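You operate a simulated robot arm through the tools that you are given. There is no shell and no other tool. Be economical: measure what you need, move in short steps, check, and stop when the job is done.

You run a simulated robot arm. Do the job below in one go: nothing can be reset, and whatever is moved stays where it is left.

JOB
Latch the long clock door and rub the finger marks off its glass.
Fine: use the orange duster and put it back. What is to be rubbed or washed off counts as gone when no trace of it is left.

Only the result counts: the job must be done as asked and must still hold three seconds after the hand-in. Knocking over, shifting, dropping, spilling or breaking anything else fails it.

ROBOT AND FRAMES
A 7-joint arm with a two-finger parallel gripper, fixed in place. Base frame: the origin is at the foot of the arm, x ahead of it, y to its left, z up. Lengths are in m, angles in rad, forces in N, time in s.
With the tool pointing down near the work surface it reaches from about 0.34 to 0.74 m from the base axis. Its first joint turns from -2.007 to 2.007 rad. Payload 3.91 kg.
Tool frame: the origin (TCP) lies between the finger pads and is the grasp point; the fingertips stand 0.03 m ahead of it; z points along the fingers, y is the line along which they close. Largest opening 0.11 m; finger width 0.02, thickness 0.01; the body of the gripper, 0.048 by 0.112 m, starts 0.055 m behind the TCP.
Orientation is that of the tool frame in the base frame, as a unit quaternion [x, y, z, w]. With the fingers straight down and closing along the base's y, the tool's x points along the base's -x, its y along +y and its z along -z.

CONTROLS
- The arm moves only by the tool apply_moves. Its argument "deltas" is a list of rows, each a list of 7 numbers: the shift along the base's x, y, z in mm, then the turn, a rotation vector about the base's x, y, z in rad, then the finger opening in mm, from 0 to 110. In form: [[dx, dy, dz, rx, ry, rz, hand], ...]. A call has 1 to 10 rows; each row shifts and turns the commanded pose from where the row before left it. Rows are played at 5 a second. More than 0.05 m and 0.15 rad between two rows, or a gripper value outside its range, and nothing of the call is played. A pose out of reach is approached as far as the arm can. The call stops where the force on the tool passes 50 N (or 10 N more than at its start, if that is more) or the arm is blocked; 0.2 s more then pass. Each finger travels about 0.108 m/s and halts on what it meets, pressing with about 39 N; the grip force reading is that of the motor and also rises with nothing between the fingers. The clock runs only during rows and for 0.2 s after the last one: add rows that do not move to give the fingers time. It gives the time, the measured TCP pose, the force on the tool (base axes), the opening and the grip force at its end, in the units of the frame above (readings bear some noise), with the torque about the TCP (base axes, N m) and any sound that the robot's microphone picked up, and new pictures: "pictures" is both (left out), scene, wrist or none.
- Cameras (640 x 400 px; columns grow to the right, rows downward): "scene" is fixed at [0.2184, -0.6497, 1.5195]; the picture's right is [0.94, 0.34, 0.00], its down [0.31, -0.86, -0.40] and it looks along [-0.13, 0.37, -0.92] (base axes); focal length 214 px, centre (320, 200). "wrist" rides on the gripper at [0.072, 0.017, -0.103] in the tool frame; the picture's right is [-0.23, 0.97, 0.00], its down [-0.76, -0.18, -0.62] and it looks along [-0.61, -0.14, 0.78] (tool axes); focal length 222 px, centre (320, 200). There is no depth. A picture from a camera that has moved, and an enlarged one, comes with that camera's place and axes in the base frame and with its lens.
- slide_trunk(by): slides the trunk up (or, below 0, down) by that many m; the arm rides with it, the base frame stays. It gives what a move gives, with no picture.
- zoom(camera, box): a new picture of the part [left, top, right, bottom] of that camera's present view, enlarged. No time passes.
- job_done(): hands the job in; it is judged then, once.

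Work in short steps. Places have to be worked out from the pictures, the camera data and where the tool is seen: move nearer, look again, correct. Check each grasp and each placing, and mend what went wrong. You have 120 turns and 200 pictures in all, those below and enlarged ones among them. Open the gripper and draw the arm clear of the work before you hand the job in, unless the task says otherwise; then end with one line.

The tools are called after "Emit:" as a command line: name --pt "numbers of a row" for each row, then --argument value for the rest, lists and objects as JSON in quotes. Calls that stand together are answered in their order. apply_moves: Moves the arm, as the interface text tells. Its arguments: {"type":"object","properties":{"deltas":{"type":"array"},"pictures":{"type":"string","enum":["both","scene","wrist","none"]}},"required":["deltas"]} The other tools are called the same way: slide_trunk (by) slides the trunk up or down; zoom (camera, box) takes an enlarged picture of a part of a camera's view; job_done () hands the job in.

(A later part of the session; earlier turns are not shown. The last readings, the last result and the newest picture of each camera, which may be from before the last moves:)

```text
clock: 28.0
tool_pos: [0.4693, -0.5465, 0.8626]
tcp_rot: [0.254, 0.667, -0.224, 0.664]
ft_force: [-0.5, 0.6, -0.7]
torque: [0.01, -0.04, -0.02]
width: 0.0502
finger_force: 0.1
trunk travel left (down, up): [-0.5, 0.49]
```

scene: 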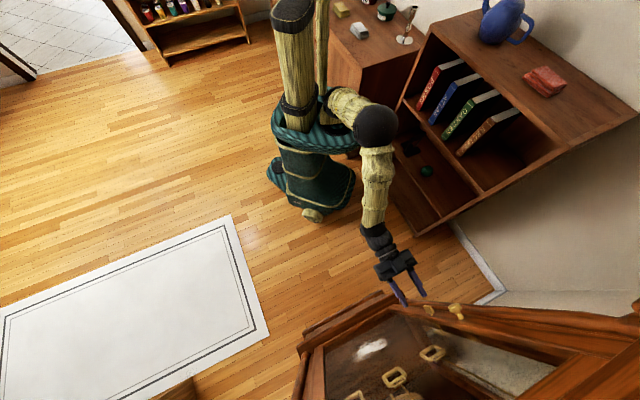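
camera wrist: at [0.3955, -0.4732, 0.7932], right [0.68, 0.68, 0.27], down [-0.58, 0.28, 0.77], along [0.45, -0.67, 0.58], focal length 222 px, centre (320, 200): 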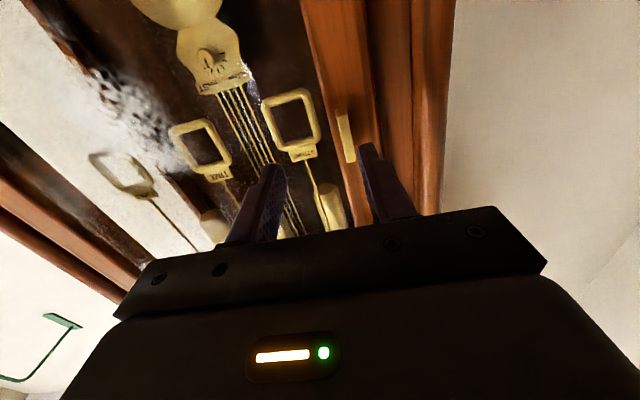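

Now aligned; advance so the fingers straddle the button.

Emit:
apply_moves --pt "15 -15 -1 0 0 0 50" --pt "13 -13 0 0 0 0 50" --pictures "wrist"

Emit:
zoom --camera "wrist" --box '[240, 80, 440, 240]'

Emit:
zoom --camera "scene" --box '[360, 240, 500, 340]'

```text
clock: 28.6
tool_pos: [0.4984, -0.5751, 0.8623]
tcp_rot: [0.253, 0.667, -0.224, 0.664]
ft_force: [0.1, 1.2, 0.3]
torque: [0.06, -0.01, -0.03]
width: 0.0501
finger_force: 0.1
trunk travel left (down, up): [-0.5, 0.49]
camera wrist: at [0.4296, -0.4938, 0.7926], right [0.62, 0.74, 0.26], down [-0.6, 0.23, 0.77], along [0.51, -0.63, 0.59], focal length 222 px, centre (320, 200)
```

wrist: 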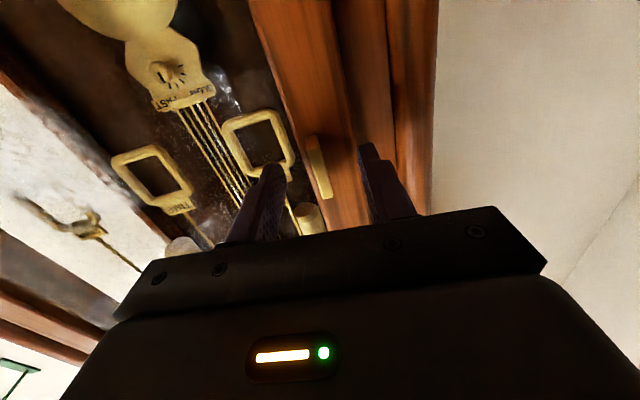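

```text
2.50 times, centred on (340, 160) of wrist
camera zoom: at [0.4296, -0.4938, 0.7926], right [0.62, 0.74, 0.26], down [-0.6, 0.23, 0.77], along [0.51, -0.63, 0.59], focal length 555 px, centre (270, 300)
```

zoom: 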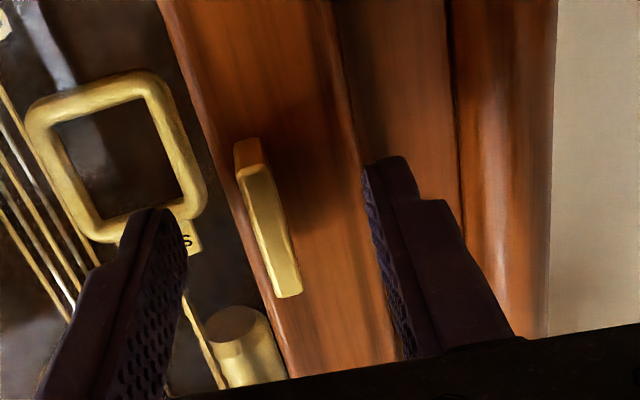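

```text
4.00 times, centred on (430, 290) of scene
camera zoom: at [0.2184, -0.6497, 1.5195], right [0.94, 0.34, 0.0], down [0.31, -0.86, -0.4], along [-0.13, 0.37, -0.92], focal length 858 px, centre (-120, -160)
```

zoom: 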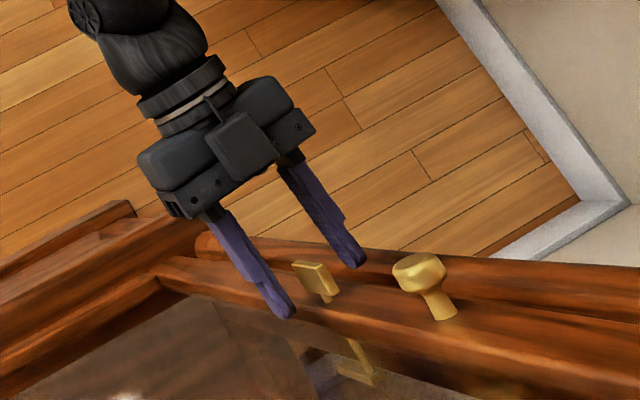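

The button is between the fingers. Close on it.

Emit:
apply_moves --pt "0 0 0 0 0 0 20" --pt "0 0 0 0 0 0 0" --pt "0 0 0 0 0 0 0" --pictures "wrist"

Emit:
zoom --camera "scene" --box '[360, 240, 500, 340]'

```text
clock: 29.4
tool_pos: [0.4981, -0.5753, 0.8619]
tcp_rot: [0.253, 0.667, -0.223, 0.664]
ft_force: [1.2, 5.3, -0.2]
torque: [-0.07, -0.04, -0.76]
width: 0.0097
finger_force: 45.1
trunk travel left (down, up): [-0.5, 0.49]
camera wrist: at [0.4294, -0.4934, 0.7926], right [0.62, 0.74, 0.26], down [-0.6, 0.23, 0.77], along [0.51, -0.63, 0.59], focal length 222 px, centre (320, 200)
```

wrist: 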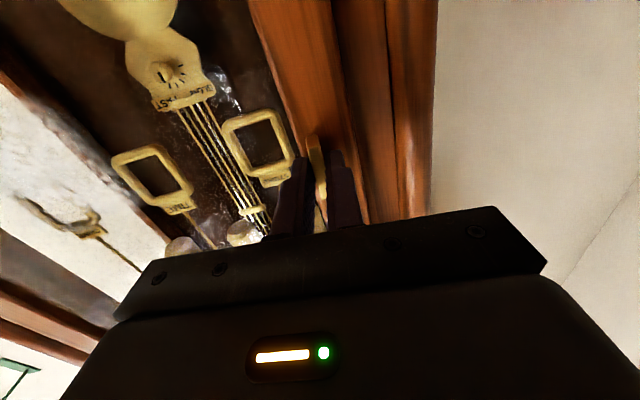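

```text
4.00 times, centred on (430, 290) of scene
camera zoom: at [0.2184, -0.6497, 1.5195], right [0.94, 0.34, 0.0], down [0.31, -0.86, -0.4], along [-0.13, 0.37, -0.92], focal length 858 px, centre (-120, -160)
```

zoom: 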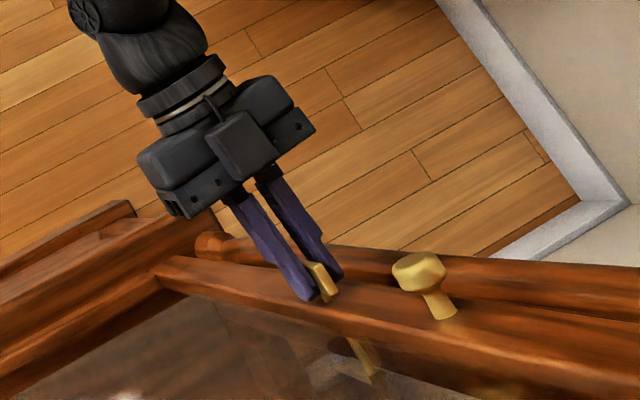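

Gripped (9.7 mm). I try turning it clockwise (as seen from the front) a bit and check the torque.

Emit:
apply_moves --pt "0 0 0 0.074 -0.067 0 0" --pt "0 0 0 0.074 -0.067 0 0" --pt "0 0 0 0.074 -0.067 0 0" --pictures "wrist"

```text
clock: 30.2
tool_pos: [0.4981, -0.5749, 0.8615]
tcp_rot: [0.346, 0.618, -0.121, 0.695]
ft_force: [0.4, 6.1, -3.6]
torque: [-0.52, -0.55, -1.09]
width: 0.0095
finger_force: 45.3
trunk travel left (down, up): [-0.5, 0.49]
camera wrist: at [0.4427, -0.479, 0.7998], right [0.53, 0.65, 0.54], down [-0.75, 0.07, 0.66], along [0.4, -0.76, 0.52], focal length 222 px, centre (320, 200)
```

wrist: 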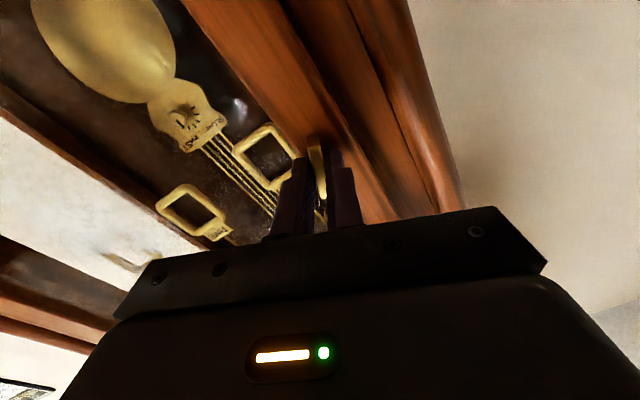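

It turns freely. Continue to about 90°.

Emit:
apply_moves --pt "0 0 0 0.092 -0.084 0 0" --pt "0 0 0 0.092 -0.084 0 0" --pt "0 0 0 0.092 -0.084 0 0" --pt "0 0 0 0.092 -0.084 0 0" --pt "0 0 0 0.092 -0.084 0 0" --pt "0 0 0 0.092 -0.084 0 0" --pictures "wrist"

```text
clock: 31.6
tool_pos: [0.4987, -0.577, 0.8602]
tcp_rot: [0.541, 0.437, 0.139, 0.705]
ft_force: [-6.8, 5.0, -9.5]
torque: [0.27, 0.33, -1.35]
width: 0.0087
finger_force: 45.0
trunk travel left (down, up): [-0.5, 0.49]
camera wrist: at [0.4647, -0.455, 0.8386], right [0.14, 0.21, 0.97], down [-0.97, -0.18, 0.18], along [0.21, -0.96, 0.18], focal length 222 px, centre (320, 200)
```

wrist: 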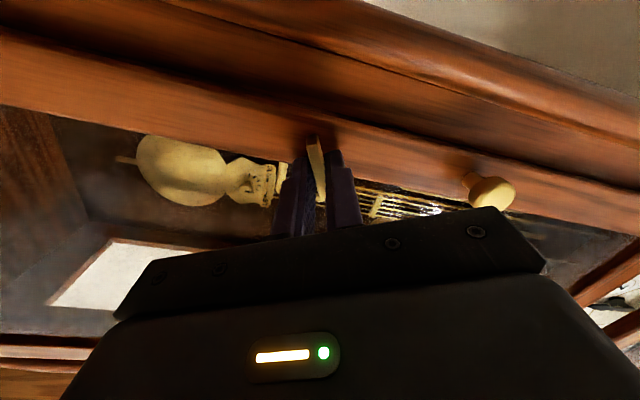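

Emit:
apply_moves --pt "0 0 0 0.074 -0.067 0 0" --pt "0 0 0 0.074 -0.067 0 0" --pt "0 0 0 0.074 -0.067 0 0" --pt "0 0 0 0.074 -0.067 0 0" --pt "0 0 0 0 0 0 0" --pictures "both"

Emit:
zoom --camera "scene" --box '[360, 240, 500, 340]'

```text
clock: 32.8
tool_pos: [0.4972, -0.5766, 0.8589]
tcp_rot: [0.617, 0.315, 0.272, 0.668]
ft_force: [-13.1, 7.2, -19.3]
torque: [0.8, 0.93, -0.15]
width: 0.0086
finger_force: 44.9
trunk travel left (down, up): [-0.5, 0.49]
camera wrist: at [0.467, -0.4527, 0.866], right [-0.13, -0.08, 0.99], down [-0.97, -0.18, -0.14], along [0.19, -0.98, -0.06], focal length 222 px, centre (320, 200)
```

scene: 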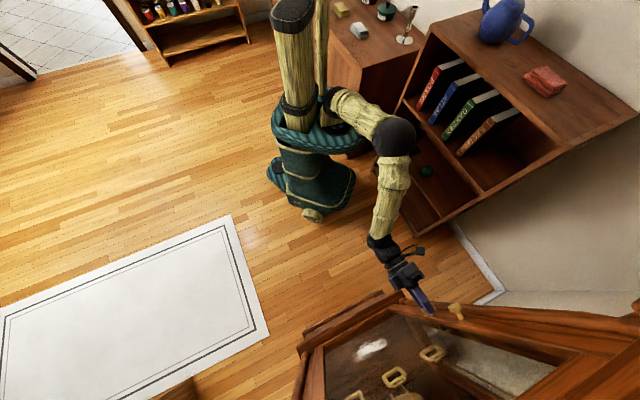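
wrist: 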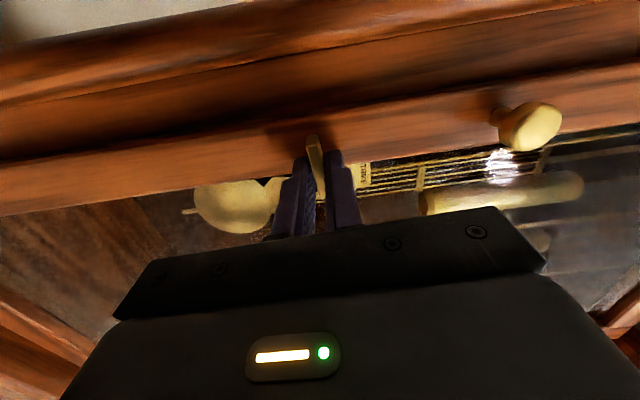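

```text
4.00 times, centred on (430, 290) of scene
camera zoom: at [0.2184, -0.6497, 1.5195], right [0.94, 0.34, 0.0], down [0.31, -0.86, -0.4], along [-0.13, 0.37, -0.92], focal length 858 px, centre (-120, -160)
```

zoom: 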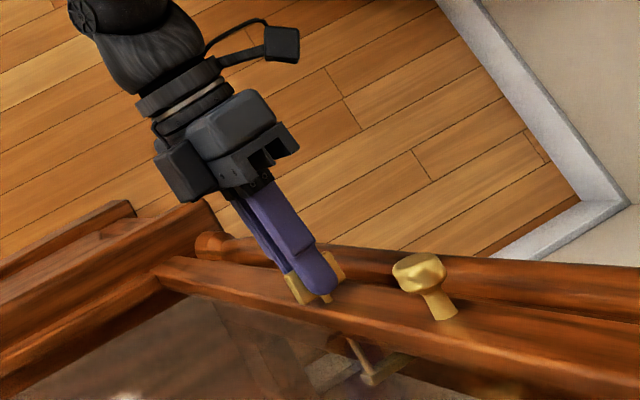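

The button is now almost horizontal; some side load built up. I relieve it slightly and finish the turn.

Emit:
apply_moves --pt "-1 0 -2 0 0 0 0" --pt "0 0 0 0.052 -0.047 0 0" --pt "0 0 0 0.052 -0.047 0 0" --pt "0 0 0 0 0 0 0" --pictures "none"

```text
clock: 33.8
tool_pos: [0.4986, -0.5762, 0.8591]
tcp_rot: [0.635, 0.268, 0.317, 0.651]
ft_force: [-7.1, 2.1, -15.6]
torque: [0.04, 1.51, 0.38]
width: 0.0092
finger_force: 45.2
trunk travel left (down, up): [-0.5, 0.49]
```

The bar is now horizontal and the torque resists further turning (a stop). Release, back off and look.

Emit:
apply_moves --pt "0 0 0 0 0 0 40" --pt "0 0 0 0 0 0 40" --pt "-20 17 0 0 0 0 40" --pt "-35 30 0 0 0 0 40" --pictures "both"

Emit:
zoom --camera "scene" --box '[360, 240, 500, 340]'

Emit:
zoom --camera "wrist" --box '[200, 0, 640, 240]'

```text
clock: 34.8
tool_pos: [0.4436, -0.5294, 0.8601]
tcp_rot: [0.635, 0.268, 0.316, 0.652]
ft_force: [-0.1, -0.4, 0.1]
torque: [0.02, -0.01, 0.02]
width: 0.0403
finger_force: 0.2
trunk travel left (down, up): [-0.5, 0.49]
camera wrist: at [0.411, -0.4063, 0.8763], right [-0.22, -0.18, 0.96], down [-0.95, -0.16, -0.25], along [0.2, -0.97, -0.13], focal length 222 px, centre (320, 200)
```

scene: 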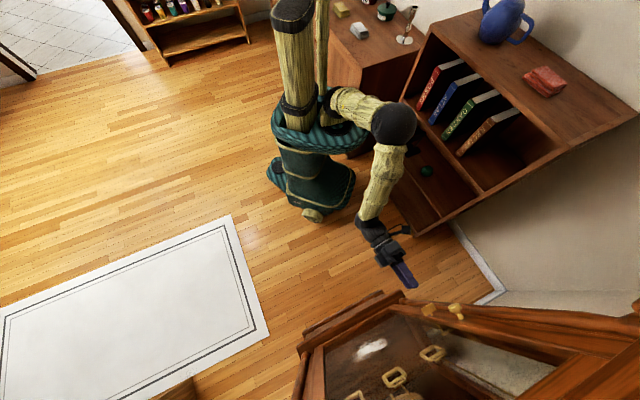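
wrist: 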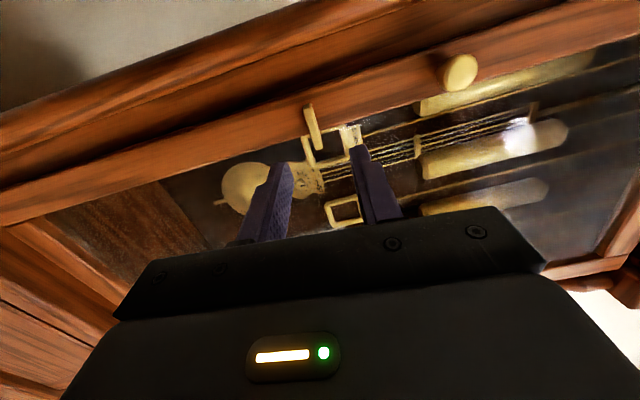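

```text
4.00 times, centred on (430, 290) of scene
camera zoom: at [0.2184, -0.6497, 1.5195], right [0.94, 0.34, 0.0], down [0.31, -0.86, -0.4], along [-0.13, 0.37, -0.92], focal length 858 px, centre (-120, -160)
```

zoom: 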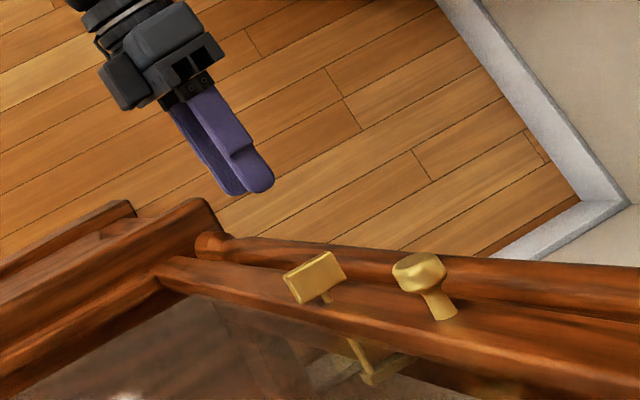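

```text
1.45 times, centred on (420, 120) of wrist
camera zoom: at [0.411, -0.4063, 0.8763], right [-0.22, -0.18, 0.96], down [-0.95, -0.16, -0.25], along [0.2, -0.97, -0.13], focal length 323 px, centre (174, 316)
```

zoom: 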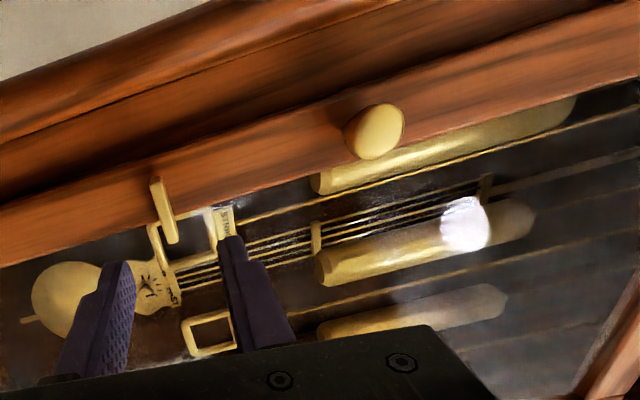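

The button is now crosswise. I'll verify the latch by gripping the knob and gently pulling: rise to the knob height first.

Emit:
apply_moves --pt "0 0 40 0 0 0 60" --pt "0 0 40 0 0 0 60" --pt "10 0 38 0 0 0 60" --pt "16 -8 0 0 0 0 60" --pictures "both"

```text
clock: 35.8
tool_pos: [0.4687, -0.5355, 0.9789]
tcp_rot: [0.635, 0.268, 0.316, 0.652]
ft_force: [-0.7, 0.3, -0.5]
torque: [0.01, -0.03, 0.0]
width: 0.0599
finger_force: 0.0
trunk travel left (down, up): [-0.5, 0.49]
camera wrist: at [0.4372, -0.4138, 0.994], right [-0.22, -0.18, 0.96], down [-0.96, -0.16, -0.25], along [0.2, -0.97, -0.13], focal length 222 px, centre (320, 200)
```

scene: 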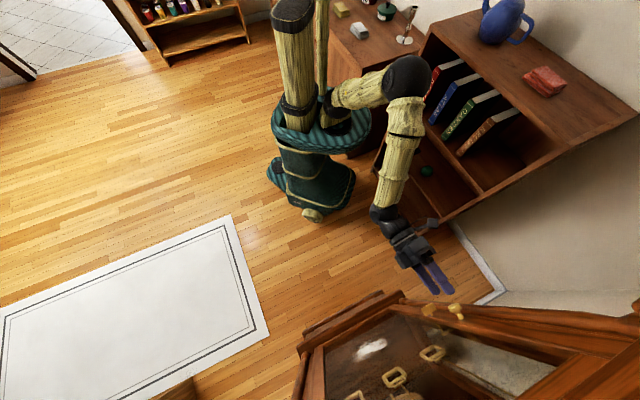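
wrist: 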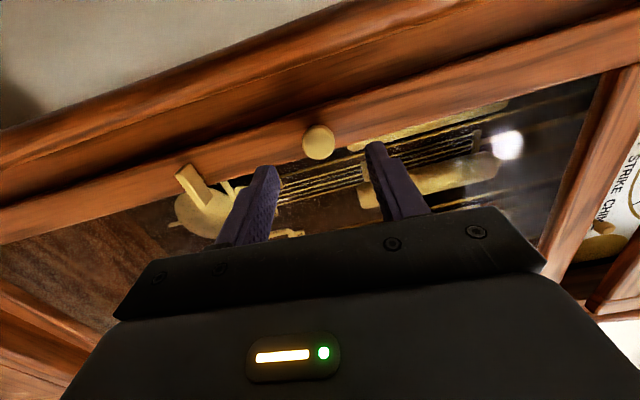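

Knob centred. Advance and close.

Emit:
apply_moves --pt "17 -14 1 0 0 0 60" --pt "17 -14 1 0 0 0 60" --pt "0 0 0 0 0 0 0" --pt "0 0 0 0 0 0 0" --pictures "wrist"

```text
clock: 36.8
tool_pos: [0.5034, -0.5632, 0.9794]
tcp_rot: [0.635, 0.268, 0.316, 0.652]
ft_force: [1.1, 0.8, -3.1]
torque: [0.04, 0.03, 0.09]
width: 0.0253
finger_force: 45.3
trunk travel left (down, up): [-0.5, 0.49]
camera wrist: at [0.4712, -0.4417, 0.995], right [-0.22, -0.18, 0.96], down [-0.96, -0.16, -0.25], along [0.2, -0.97, -0.14], focal length 222 px, centre (320, 200)
```

wrist: 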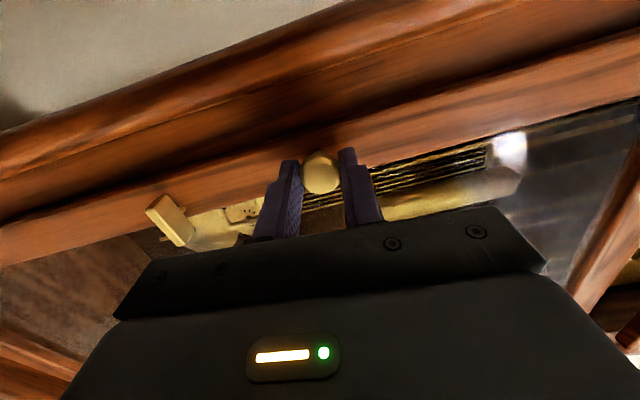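

Knob gripped (25 mm). A small pull of 6 mm to see whether the latch holds.

Emit:
apply_moves --pt "-2 2 0 0 0 0 0" --pt "-2 2 0 0 0 0 0" --pt "-2 2 0 0 0 0 0" --pictures "none"

```text
clock: 37.6
tool_pos: [0.4998, -0.56, 0.979]
tcp_rot: [0.635, 0.267, 0.317, 0.652]
ft_force: [24.0, -26.5, 1.5]
torque: [-0.05, -0.07, -0.04]
width: 0.0254
finger_force: 45.1
trunk travel left (down, up): [-0.5, 0.49]
```

The door resists with ~36 N: the latch holds. Relax, release and back away.

Emit:
apply_moves --pt "4 -4 0 0 0 0 0" --pt "2 -2 0 0 0 0 0" --pt "0 0 0 0 0 0 60" --pt "0 0 0 0 0 0 60" --pt "-30 26 0 0 0 0 60" --pt "-35 30 0 0 0 0 60" --pt "-35 30 0 0 0 0 110" --pictures "both"

Emit:
zoom --camera "scene" --box '[290, 260, 500, 400]'

Emit:
zoom --camera "wrist" --box '[100, 60, 420, 240]'

```text
clock: 39.2
tool_pos: [0.4023, -0.4772, 0.9818]
tcp_rot: [0.634, 0.268, 0.316, 0.652]
ft_force: [0.8, -0.1, 0.5]
torque: [0.02, 0.03, 0.0]
width: 0.1101
finger_force: 0.1
trunk travel left (down, up): [-0.5, 0.49]
camera wrist: at [0.3704, -0.3555, 0.9968], right [-0.22, -0.18, 0.96], down [-0.95, -0.16, -0.25], along [0.2, -0.97, -0.13], focal length 222 px, centre (320, 200)
```

scene: 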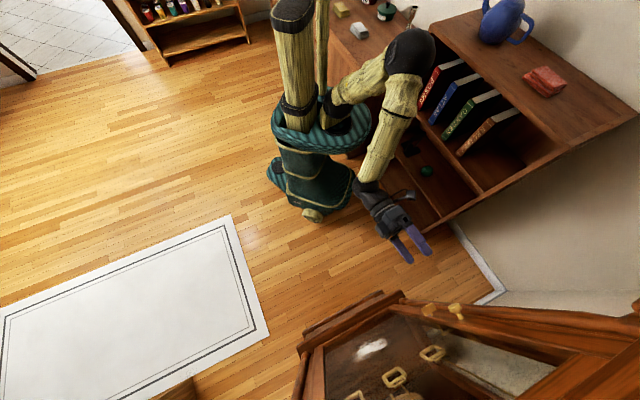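
wrist: 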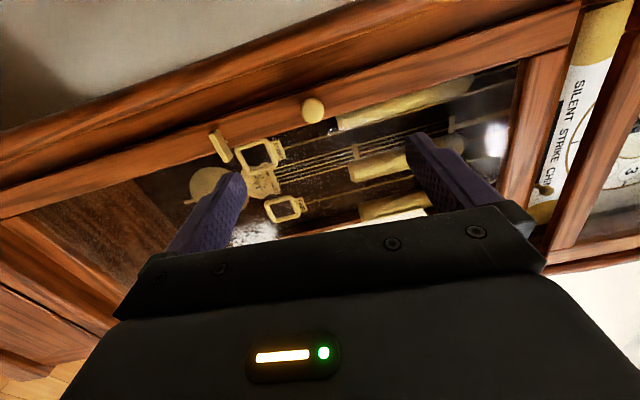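

```text
2.86 times, centred on (395, 330) of scene
camera zoom: at [0.2184, -0.6497, 1.5195], right [0.94, 0.34, 0.0], down [0.31, -0.86, -0.4], along [-0.13, 0.37, -0.92], focal length 613 px, centre (106, -171)
```

zoom: 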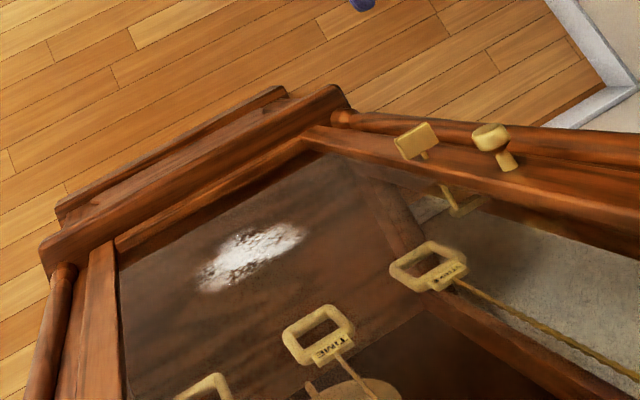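

```text
2.00 times, centred on (260, 150) of wrist
camera zoom: at [0.3704, -0.3555, 0.9968], right [-0.22, -0.18, 0.96], down [-0.95, -0.16, -0.25], along [0.2, -0.97, -0.13], focal length 444 px, centre (440, 300)
```

zoom: 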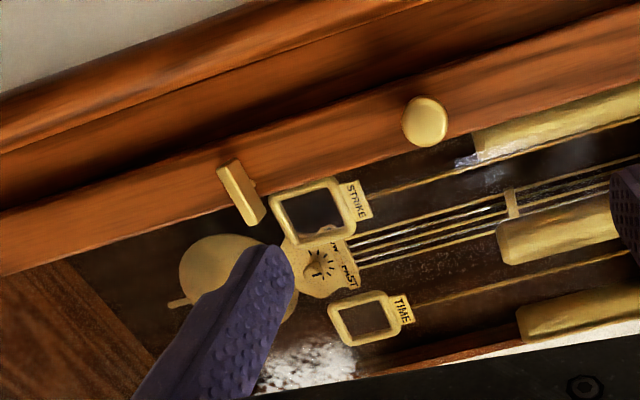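

Door closed and latched. Now the duster: I unroll the wrist while retreating, and afterwards point the tool down.

Emit:
apply_moves --pt "-5 20 0 -0.112 0.098 -0.007 110" --pt "-5 20 0 -0.112 0.098 -0.007 110" --pt "-5 20 0 -0.112 0.098 -0.007 110" --pt "-5 20 0 -0.112 0.098 -0.007 110" --pt "0 20 0 -0.112 0.098 -0.007 110" --pt "0 20 0 -0.112 0.098 -0.007 110" --pt "0 20 0 -0.112 0.098 -0.007 110" --pt "0 20 0 -0.112 0.098 -0.007 110" --pt "0 20 0 -0.112 0.098 -0.007 110" --pt "0 20 0 -0.112 0.098 -0.007 110" --pictures "none"

Emit:
slide_trunk --by 0.25

```text
clock: 41.4
tool_pos: [0.4161, -0.3163, 0.9947]
tcp_rot: [0.367, 0.604, -0.14, 0.694]
ft_force: [0.6, -0.3, 0.7]
torque: [-0.04, 0.0, 0.01]
width: 0.1099
finger_force: 0.1
out of reach, approached as far as the arm can: row 6, 7, 8, 9, 10
trunk travel left (down, up): [-0.5, 0.49]
```

```text
clock: 44.0
tool_pos: [0.4171, -0.3147, 1.2446]
tcp_rot: [0.366, 0.604, -0.139, 0.694]
ft_force: [-1.1, -0.3, 0.0]
torque: [0.01, 0.0, 0.03]
width: 0.1099
finger_force: 0.0
trunk travel left (down, up): [-0.75, 0.24]
```

I finish squaring the roll and start pitching the tool down, moving toward the bookcase at height.

Emit:
apply_moves --pt "0 20 5 -0.085 0.078 0 110" --pt "0 20 5 -0.085 0.078 0 110" --pt "0 20 5 -0.085 0.078 0 110" --pt "0 20 5 0.096 0.105 0 110" --pt "0 20 5 0.096 0.105 0 110" --pt "0 20 5 0.096 0.105 0 110" --pt "0 20 5 0.096 0.105 0 110" --pt "0 20 5 0.096 0.105 0 110" --pt "0 20 5 0.096 0.105 0 110" --pt "0 20 5 0.096 0.105 0 110" --pictures "none"

Emit:
apply_moves --pt "10 20 5 0.096 0.105 0 110" --pt "10 20 5 0.096 0.105 0 110" --pt "10 20 5 0.096 0.105 0 110" --pt "10 20 0 0.096 0.105 0 110" --pt "20 20 0 0 0 -0.07 110" --pt "20 20 0 0 0 -0.07 110" --pictures "both"

```text
clock: 46.2
tool_pos: [0.4379, -0.1306, 1.3042]
tcp_rot: [0.348, 0.894, -0.105, 0.264]
ft_force: [-0.1, 1.1, 0.3]
torque: [0.03, -0.01, -0.02]
width: 0.1099
finger_force: 0.0
out of reach, approached as far as the arm can: row 1, 2, 3
trunk travel left (down, up): [-0.75, 0.24]
```

```text
clock: 47.6
tool_pos: [0.5188, -0.0095, 1.3199]
tcp_rot: [0.427, 0.904, -0.004, 0.002]
ft_force: [0.2, 0.2, 0.1]
torque: [0.02, 0.01, -0.01]
width: 0.1102
finger_force: 0.1
trunk travel left (down, up): [-0.75, 0.24]
camera wrist: at [0.4855, 0.0568, 1.4225], right [0.9, 0.44, 0.0], down [0.35, -0.7, 0.63], along [0.28, -0.57, -0.78], focal length 222 px, centre (320, 200)
```

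scene: 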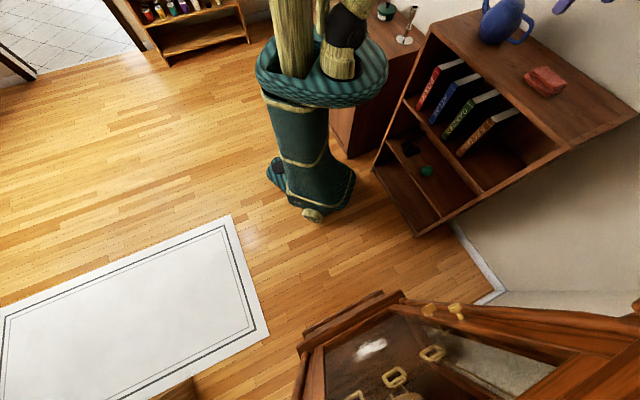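
wrist: 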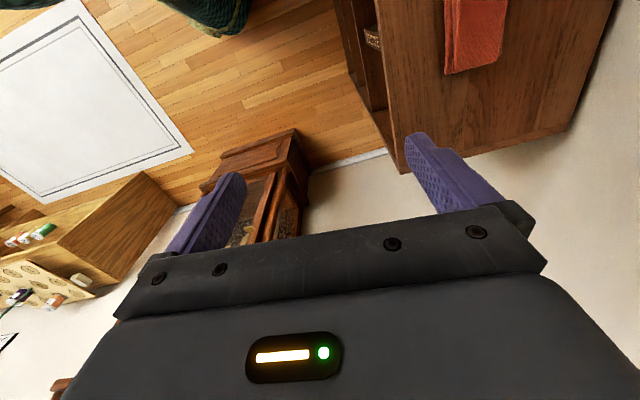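

Tool is down and aligned as wanted. Move over the bookcase top near the cloth, staying high.

Emit:
apply_moves --pt "20 40 0 0 0 0 110" --pt "20 40 0 0 0 0 110" --pt "20 40 0 0 0 0 110" --pt "25 40 0 0 0 0 110" --pt "25 20 0 0 0 0 110" --pictures "both"

Emit:
zoom --camera "wrist" --box '[200, 0, 500, 220]'

Emit:
zoom --camera "scene" --box '[470, 0, 640, 130]'

```text
clock: 48.8
tool_pos: [0.6304, 0.1706, 1.3171]
tcp_rot: [0.427, 0.904, -0.004, 0.0]
ft_force: [0.3, -0.3, 0.0]
torque: [0.0, 0.05, -0.01]
width: 0.1097
finger_force: 0.1
trunk travel left (down, up): [-0.75, 0.24]
camera wrist: at [0.5975, 0.2371, 1.4205], right [0.9, 0.44, -0.01], down [0.35, -0.7, 0.63], along [0.27, -0.56, -0.78], focal length 222 px, centre (320, 200)
```

scene: 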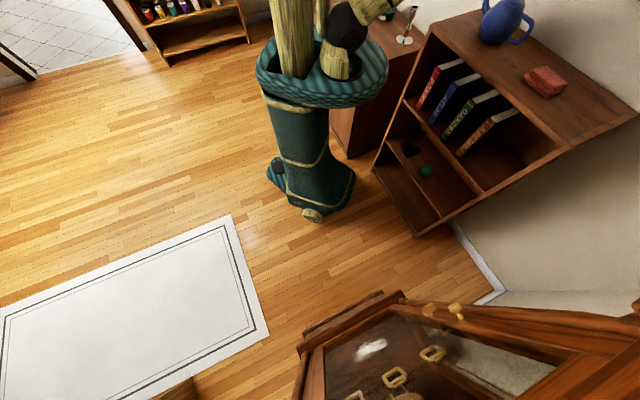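
wrist: 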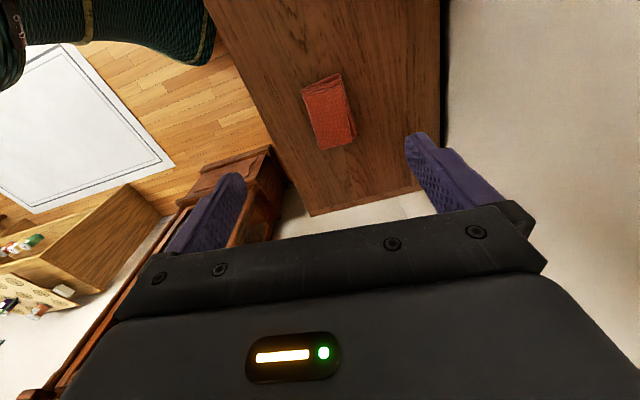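

```text
1.82 times, centred on (350, 110) of wrist
camera zoom: at [0.5975, 0.2371, 1.4205], right [0.9, 0.44, -0.01], down [0.35, -0.7, 0.63], along [0.27, -0.56, -0.78], focal length 404 px, centre (266, 364)
```

zoom: 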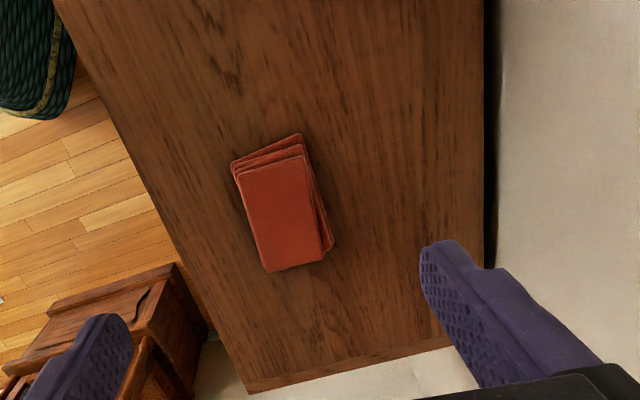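

```text
3.08 times, centred on (555, 65) of scene
camera zoom: at [0.2184, -0.6497, 1.5195], right [0.94, 0.34, 0.0], down [0.31, -0.86, -0.4], along [-0.13, 0.37, -0.92], focal length 660 px, centre (-403, 615)
```

zoom: 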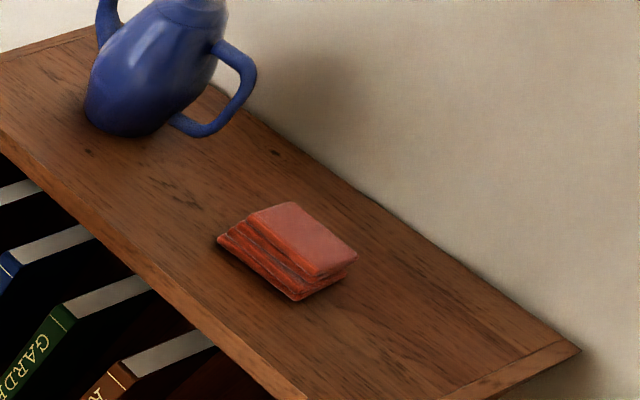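

Cloth top ≈0.083×0.055 m, centre ≈(0.66,0.138,1.07), long axis aligned with the tool's x. I centre over it and descend part way.

Emit:
apply_moves --pt "16 -16 -40 0 0 0 110" --pt "16 -16 -40 0 0 0 110" --pt "0 0 -40 0 0 0 110" --pt "0 0 -35 0 0 0 110" --pictures "both"

Emit:
zoom --camera "scene" --box '[470, 0, 640, 130]'

Emit:
zoom --camera "wrist" --box '[180, 60, 480, 230]'

```text
clock: 49.8
tool_pos: [0.6614, 0.1374, 1.1619]
tcp_rot: [0.427, 0.904, -0.004, 0.002]
ft_force: [0.3, -0.6, 0.4]
torque: [0.01, 0.0, -0.04]
width: 0.11
finger_force: 0.0
trunk travel left (down, up): [-0.75, 0.24]
camera wrist: at [0.6279, 0.205, 1.2661], right [0.9, 0.44, 0.0], down [0.35, -0.7, 0.63], along [0.28, -0.56, -0.78], focal length 222 px, centre (320, 200)
```

scene: 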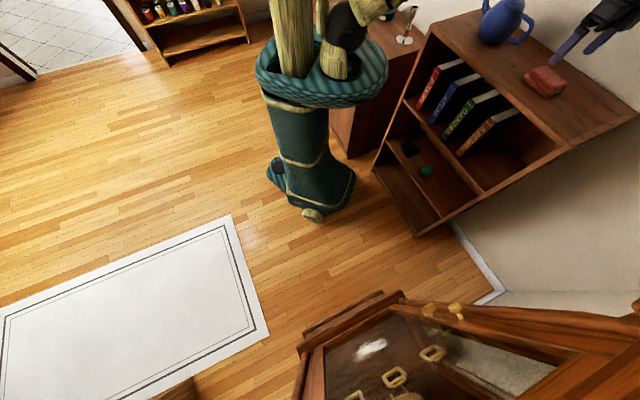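
wrist: 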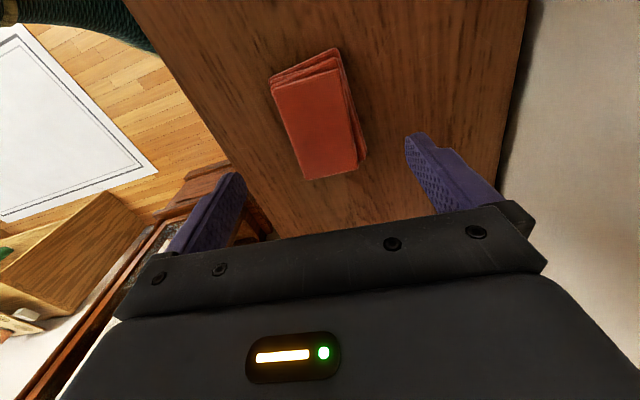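

```text
3.08 times, centred on (555, 65) of scene
camera zoom: at [0.2184, -0.6497, 1.5195], right [0.94, 0.34, 0.0], down [0.31, -0.86, -0.4], along [-0.13, 0.37, -0.92], focal length 660 px, centre (-403, 615)
```

zoom: 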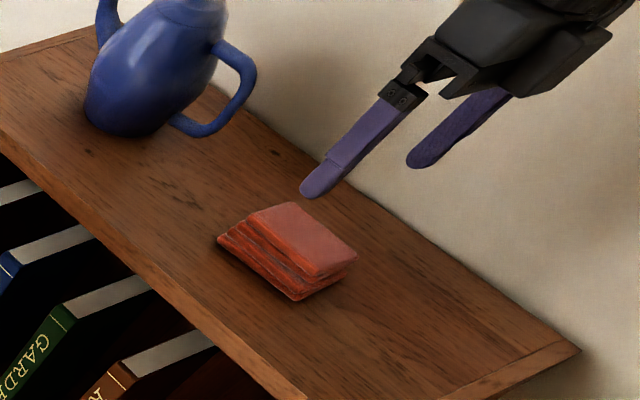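

```text
2.13 times, centred on (330, 145) of wrist
camera zoom: at [0.6279, 0.205, 1.2661], right [0.9, 0.44, 0.0], down [0.35, -0.7, 0.63], along [0.28, -0.56, -0.78], focal length 474 px, centre (299, 317)
```

zoom: 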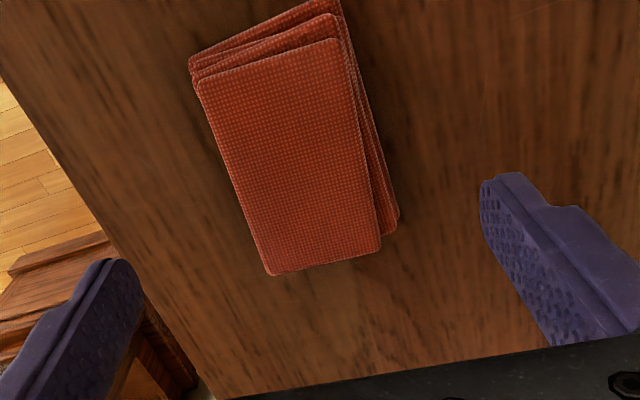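

Cloth centred between the fingers. Descend with tips to about z=1.058, watching force.

Emit:
apply_moves --pt "4 0 -30 0 0 0 110" --pt "0 0 -25 0 0 0 110" --pt "0 0 -12 0 0 0 110" --pt "0 0 -6 0 0 0 110" --pictures "both"

Emit:
zoom --camera "scene" --box '[500, 30, 620, 120]'

```text
clock: 50.8
tool_pos: [0.6649, 0.138, 1.0907]
tcp_rot: [0.427, 0.904, -0.004, 0.002]
ft_force: [0.6, -0.4, -0.7]
torque: [0.01, -0.01, -0.02]
width: 0.11
finger_force: 0.1
trunk travel left (down, up): [-0.75, 0.24]
camera wrist: at [0.6309, 0.2049, 1.1937], right [0.9, 0.44, 0.0], down [0.35, -0.7, 0.63], along [0.28, -0.56, -0.78], focal length 222 px, centre (320, 200)
```

scene: 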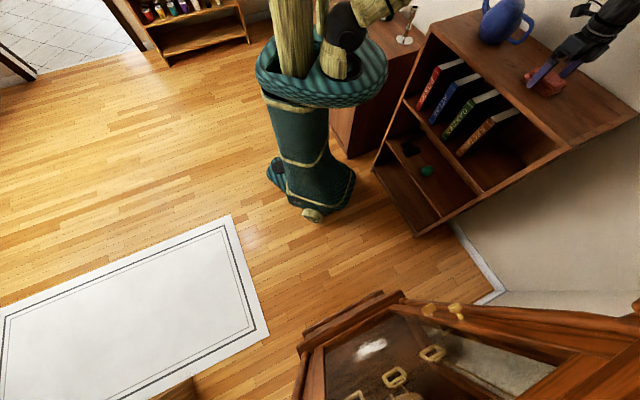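
wrist: 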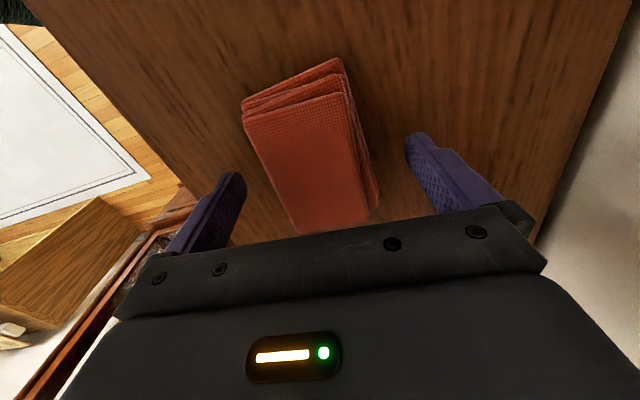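

```text
4.44 times, centred on (560, 75) of scene
camera zoom: at [0.2184, -0.6497, 1.5195], right [0.94, 0.34, 0.0], down [0.31, -0.86, -0.4], along [-0.13, 0.37, -0.92], focal length 953 px, centre (-747, 756)
```

zoom: 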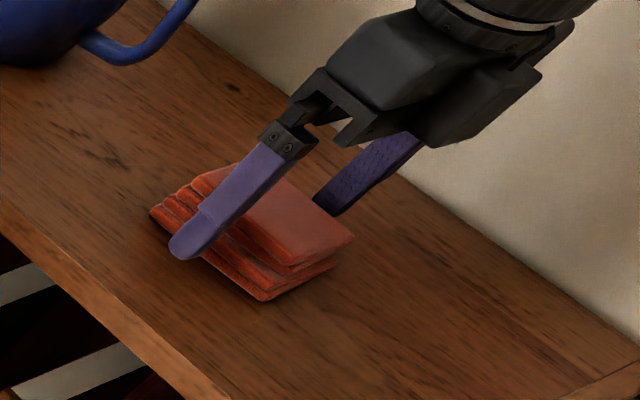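

Top of the cloth is ≈1.075, tips ≈1.061. I go 3 mm lower and close.

Emit:
apply_moves --pt "0 0 -3 0 0 0 110" --pt "0 0 0 0 0 0 60" --pt "0 0 0 0 0 0 0" --pt "0 0 0 0 0 0 0" --pictures "both"

Emit:
zoom --camera "scene" --box '[500, 30, 620, 120]'

```text
clock: 51.8
tool_pos: [0.6642, 0.1372, 1.0873]
tcp_rot: [0.426, 0.905, -0.004, 0.002]
ft_force: [0.1, 0.1, -0.8]
torque: [0.0, 0.01, -0.01]
width: 0.0627
finger_force: 38.6
trunk travel left (down, up): [-0.75, 0.24]
camera wrist: at [0.6309, 0.205, 1.1912], right [0.9, 0.44, 0.0], down [0.35, -0.7, 0.63], along [0.28, -0.56, -0.78], focal length 222 px, centre (320, 200)
```

scene: 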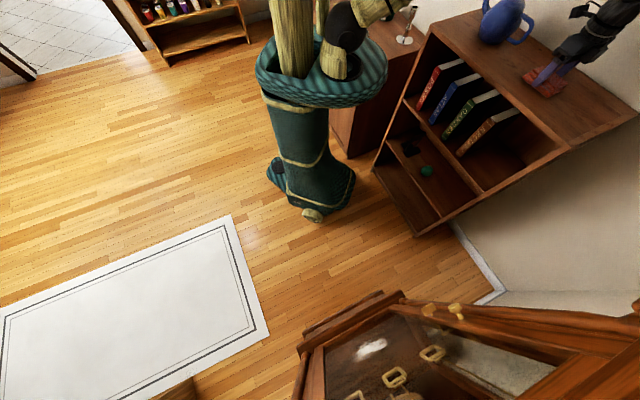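
wrist: 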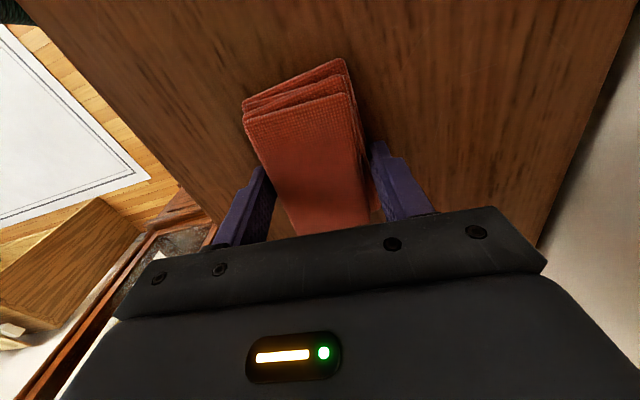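

```text
4.44 times, centred on (560, 75) of scene
camera zoom: at [0.2184, -0.6497, 1.5195], right [0.94, 0.34, 0.0], down [0.31, -0.86, -0.4], along [-0.13, 0.37, -0.92], focal length 953 px, centre (-747, 756)
```

zoom: 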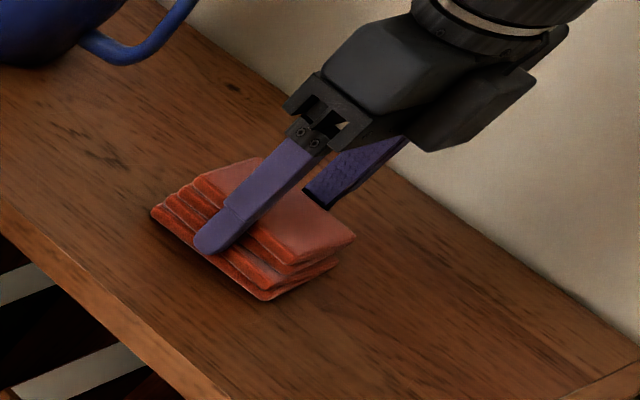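

Gripped at 62.7 mm; record the placing pose (0.6642, 0.1372, 1.0873). Lift and check.

Emit:
apply_moves --pt "0 0 10 0 0 0 0" --pt "0 0 30 0 0 0 0" --pt "0 0 40 0 0 0 0" --pt "0 0 40 0 0 0 0" --pictures "both"

Emit:
zoom --camera "scene" --box '[500, 0, 640, 120]'

```text
clock: 52.8
tool_pos: [0.6645, 0.1386, 1.2081]
tcp_rot: [0.426, 0.905, -0.004, 0.002]
ft_force: [0.0, 0.5, -0.3]
torque: [0.01, 0.0, -0.01]
width: 0.0003
finger_force: 38.5
trunk travel left (down, up): [-0.75, 0.24]
camera wrist: at [0.6302, 0.2058, 1.3115], right [0.9, 0.44, 0.0], down [0.35, -0.7, 0.63], along [0.28, -0.56, -0.78], focal length 222 px, centre (320, 200)
```

scene: 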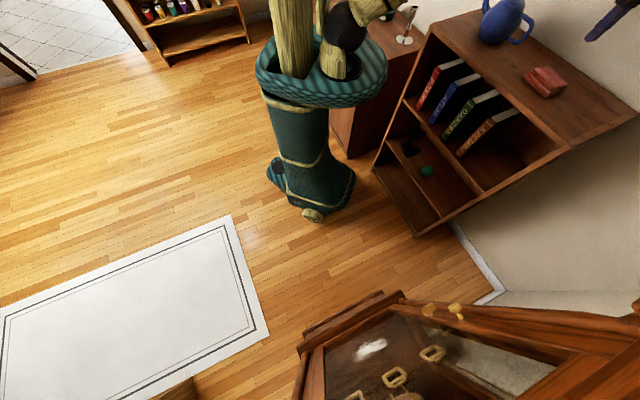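
wrist: 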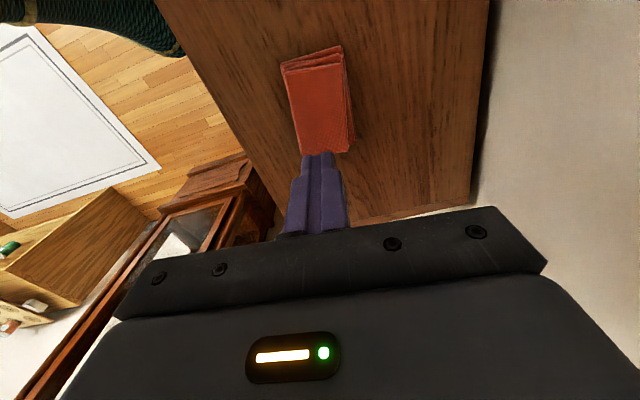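

```text
3.33 times, centred on (570, 60) of scene
camera zoom: at [0.2184, -0.6497, 1.5195], right [0.94, 0.34, 0.0], down [0.31, -0.86, -0.4], along [-0.13, 0.37, -0.92], focal length 715 px, centre (-513, 667)
```

zoom: 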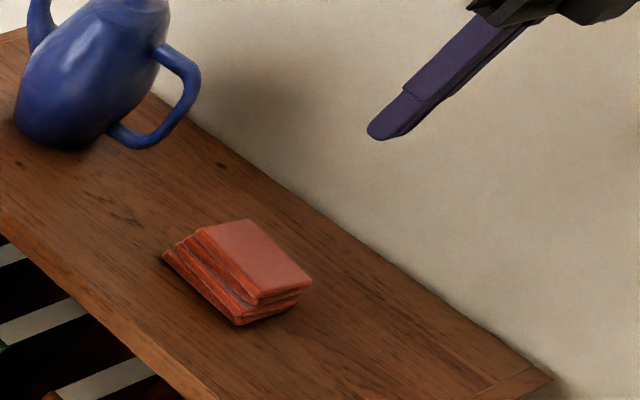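

The cloth slipped out (grip too shallow). I reopen, go down again and go lower, feeling for the shelf surface.

Emit:
apply_moves --pt "0 0 0 0 0 0 110" --pt "0 0 0 0 0 0 110" --pt "0 -1 -40 0 0 0 110" --pt "0 0 -40 0 0 0 110" --pt "0 0 -40 0 0 0 110" --pt "0 0 -4 0 0 0 110" --pt "0 0 -3 0 0 0 110" --pictures "both"

Emit:
zoom --camera "scene" --box '[500, 30, 620, 120]'

```text
clock: 54.4
tool_pos: [0.6663, 0.1371, 1.0798]
tcp_rot: [0.426, 0.904, -0.004, 0.001]
ft_force: [-0.1, 0.5, 0.7]
torque: [0.06, 0.01, -0.02]
width: 0.1099
finger_force: 0.1
trunk travel left (down, up): [-0.75, 0.24]
camera wrist: at [0.6313, 0.2041, 1.1836], right [0.9, 0.44, 0.0], down [0.35, -0.7, 0.63], along [0.28, -0.56, -0.78], focal length 222 px, centre (320, 200)
```

scene: 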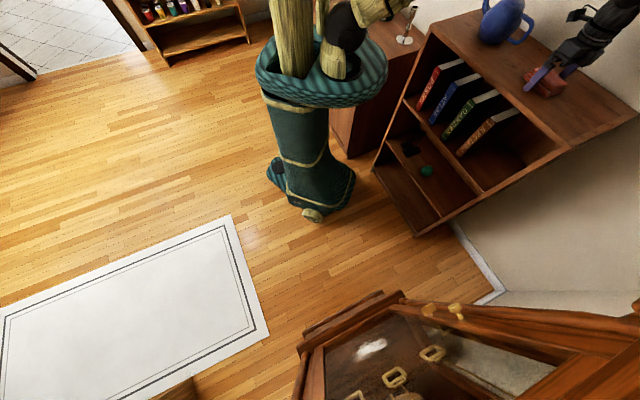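
wrist: 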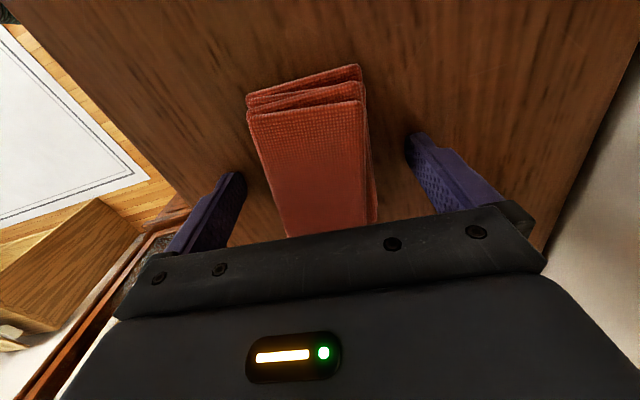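

```text
4.44 times, centred on (560, 75) of scene
camera zoom: at [0.2184, -0.6497, 1.5195], right [0.94, 0.34, 0.0], down [0.31, -0.86, -0.4], along [-0.13, 0.37, -0.92], focal length 953 px, centre (-747, 756)
```

zoom: 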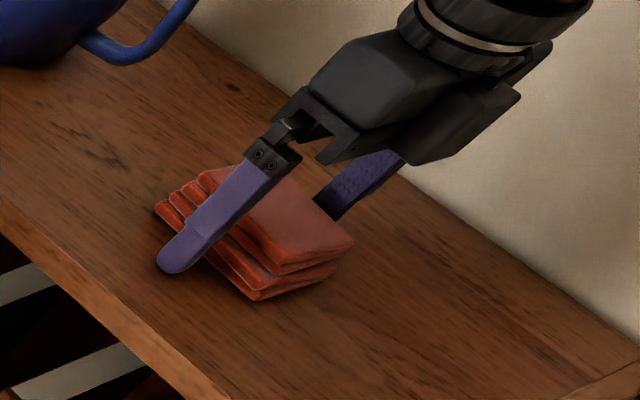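

Emit:
apply_moves --pt "0 0 -2 0 0 0 110" --pt "0 0 -2 0 0 0 110" --pt "0 0 0 0 0 0 110" --pictures "none"

```text
clock: 55.2
tool_pos: [0.6652, 0.1364, 1.081]
tcp_rot: [0.427, 0.904, -0.002, 0.005]
ft_force: [5.5, 1.9, 25.5]
torque: [-0.36, 0.73, -0.12]
width: 0.1098
finger_force: 0.0
trunk travel left (down, up): [-0.75, 0.24]
```

The shelf surface is at z≈1.050. I raise tips 3 mm above it, close and test-lift slowly.

Emit:
apply_moves --pt "0 0 7 0 0 0 110" --pt "0 0 0 0 0 0 60" --pt "0 0 0 0 0 0 0" --pt "0 0 0 0 0 0 0" --pt "0 0 0 0 0 0 0" --pictures "wrist"

Emit:
apply_moves --pt "0 0 4 0 0 0 0" --pt "0 0 4 0 0 0 0" --pt "0 0 4 0 0 0 0" --pictures "both"

Emit:
zoom --camera "scene" --box '[500, 30, 620, 120]'

```text
clock: 56.4
tool_pos: [0.6639, 0.1359, 1.084]
tcp_rot: [0.427, 0.904, -0.004, 0.002]
ft_force: [0.4, -0.5, 0.0]
torque: [0.01, 0.01, 0.01]
width: 0.0616
finger_force: 38.8
trunk travel left (down, up): [-0.75, 0.24]
camera wrist: at [0.631, 0.2037, 1.1868], right [0.9, 0.44, 0.0], down [0.35, -0.7, 0.63], along [0.28, -0.56, -0.78], focal length 222 px, centre (320, 200)
```

wrist: 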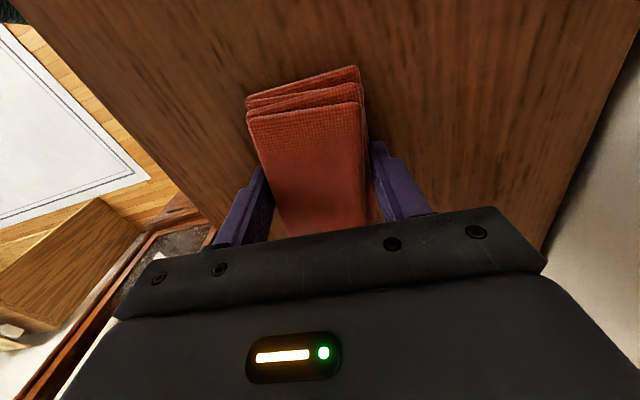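

```text
clock: 57.2
tool_pos: [0.6638, 0.1373, 1.0957]
tcp_rot: [0.426, 0.905, -0.004, 0.001]
ft_force: [-0.1, 0.5, 0.1]
torque: [-0.01, 0.0, -0.01]
width: 0.0614
finger_force: 39.2
trunk travel left (down, up): [-0.75, 0.24]
camera wrist: at [0.6307, 0.2037, 1.1992], right [0.9, 0.44, 0.0], down [0.35, -0.7, 0.63], along [0.28, -0.56, -0.78], focal length 222 px, centre (320, 200)
```

scene: 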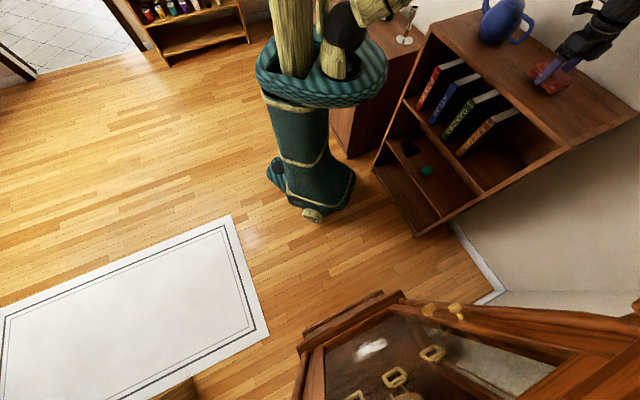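
wrist: 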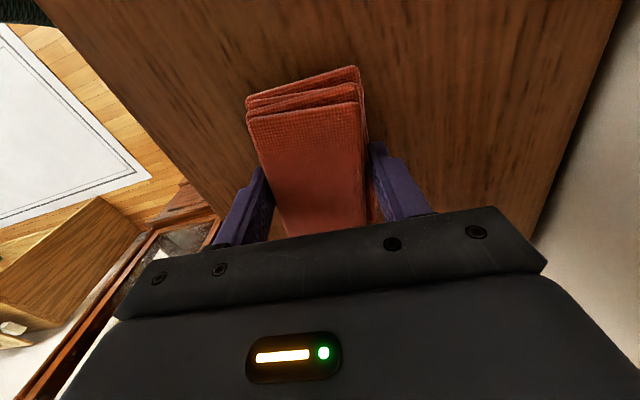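

```text
4.44 times, centred on (560, 75) of scene
camera zoom: at [0.2184, -0.6497, 1.5195], right [0.94, 0.34, 0.0], down [0.31, -0.86, -0.4], along [-0.13, 0.37, -0.92], focal length 953 px, centre (-747, 756)
```

zoom: 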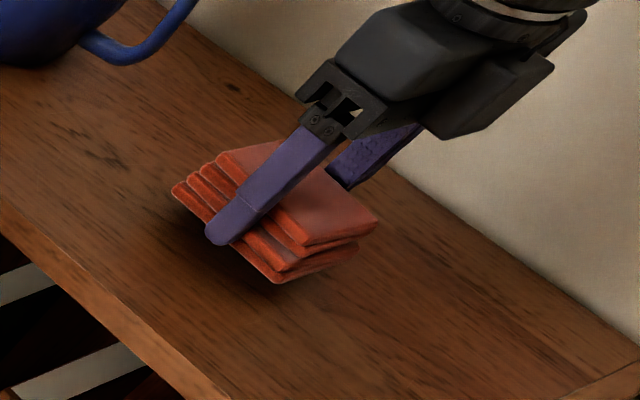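

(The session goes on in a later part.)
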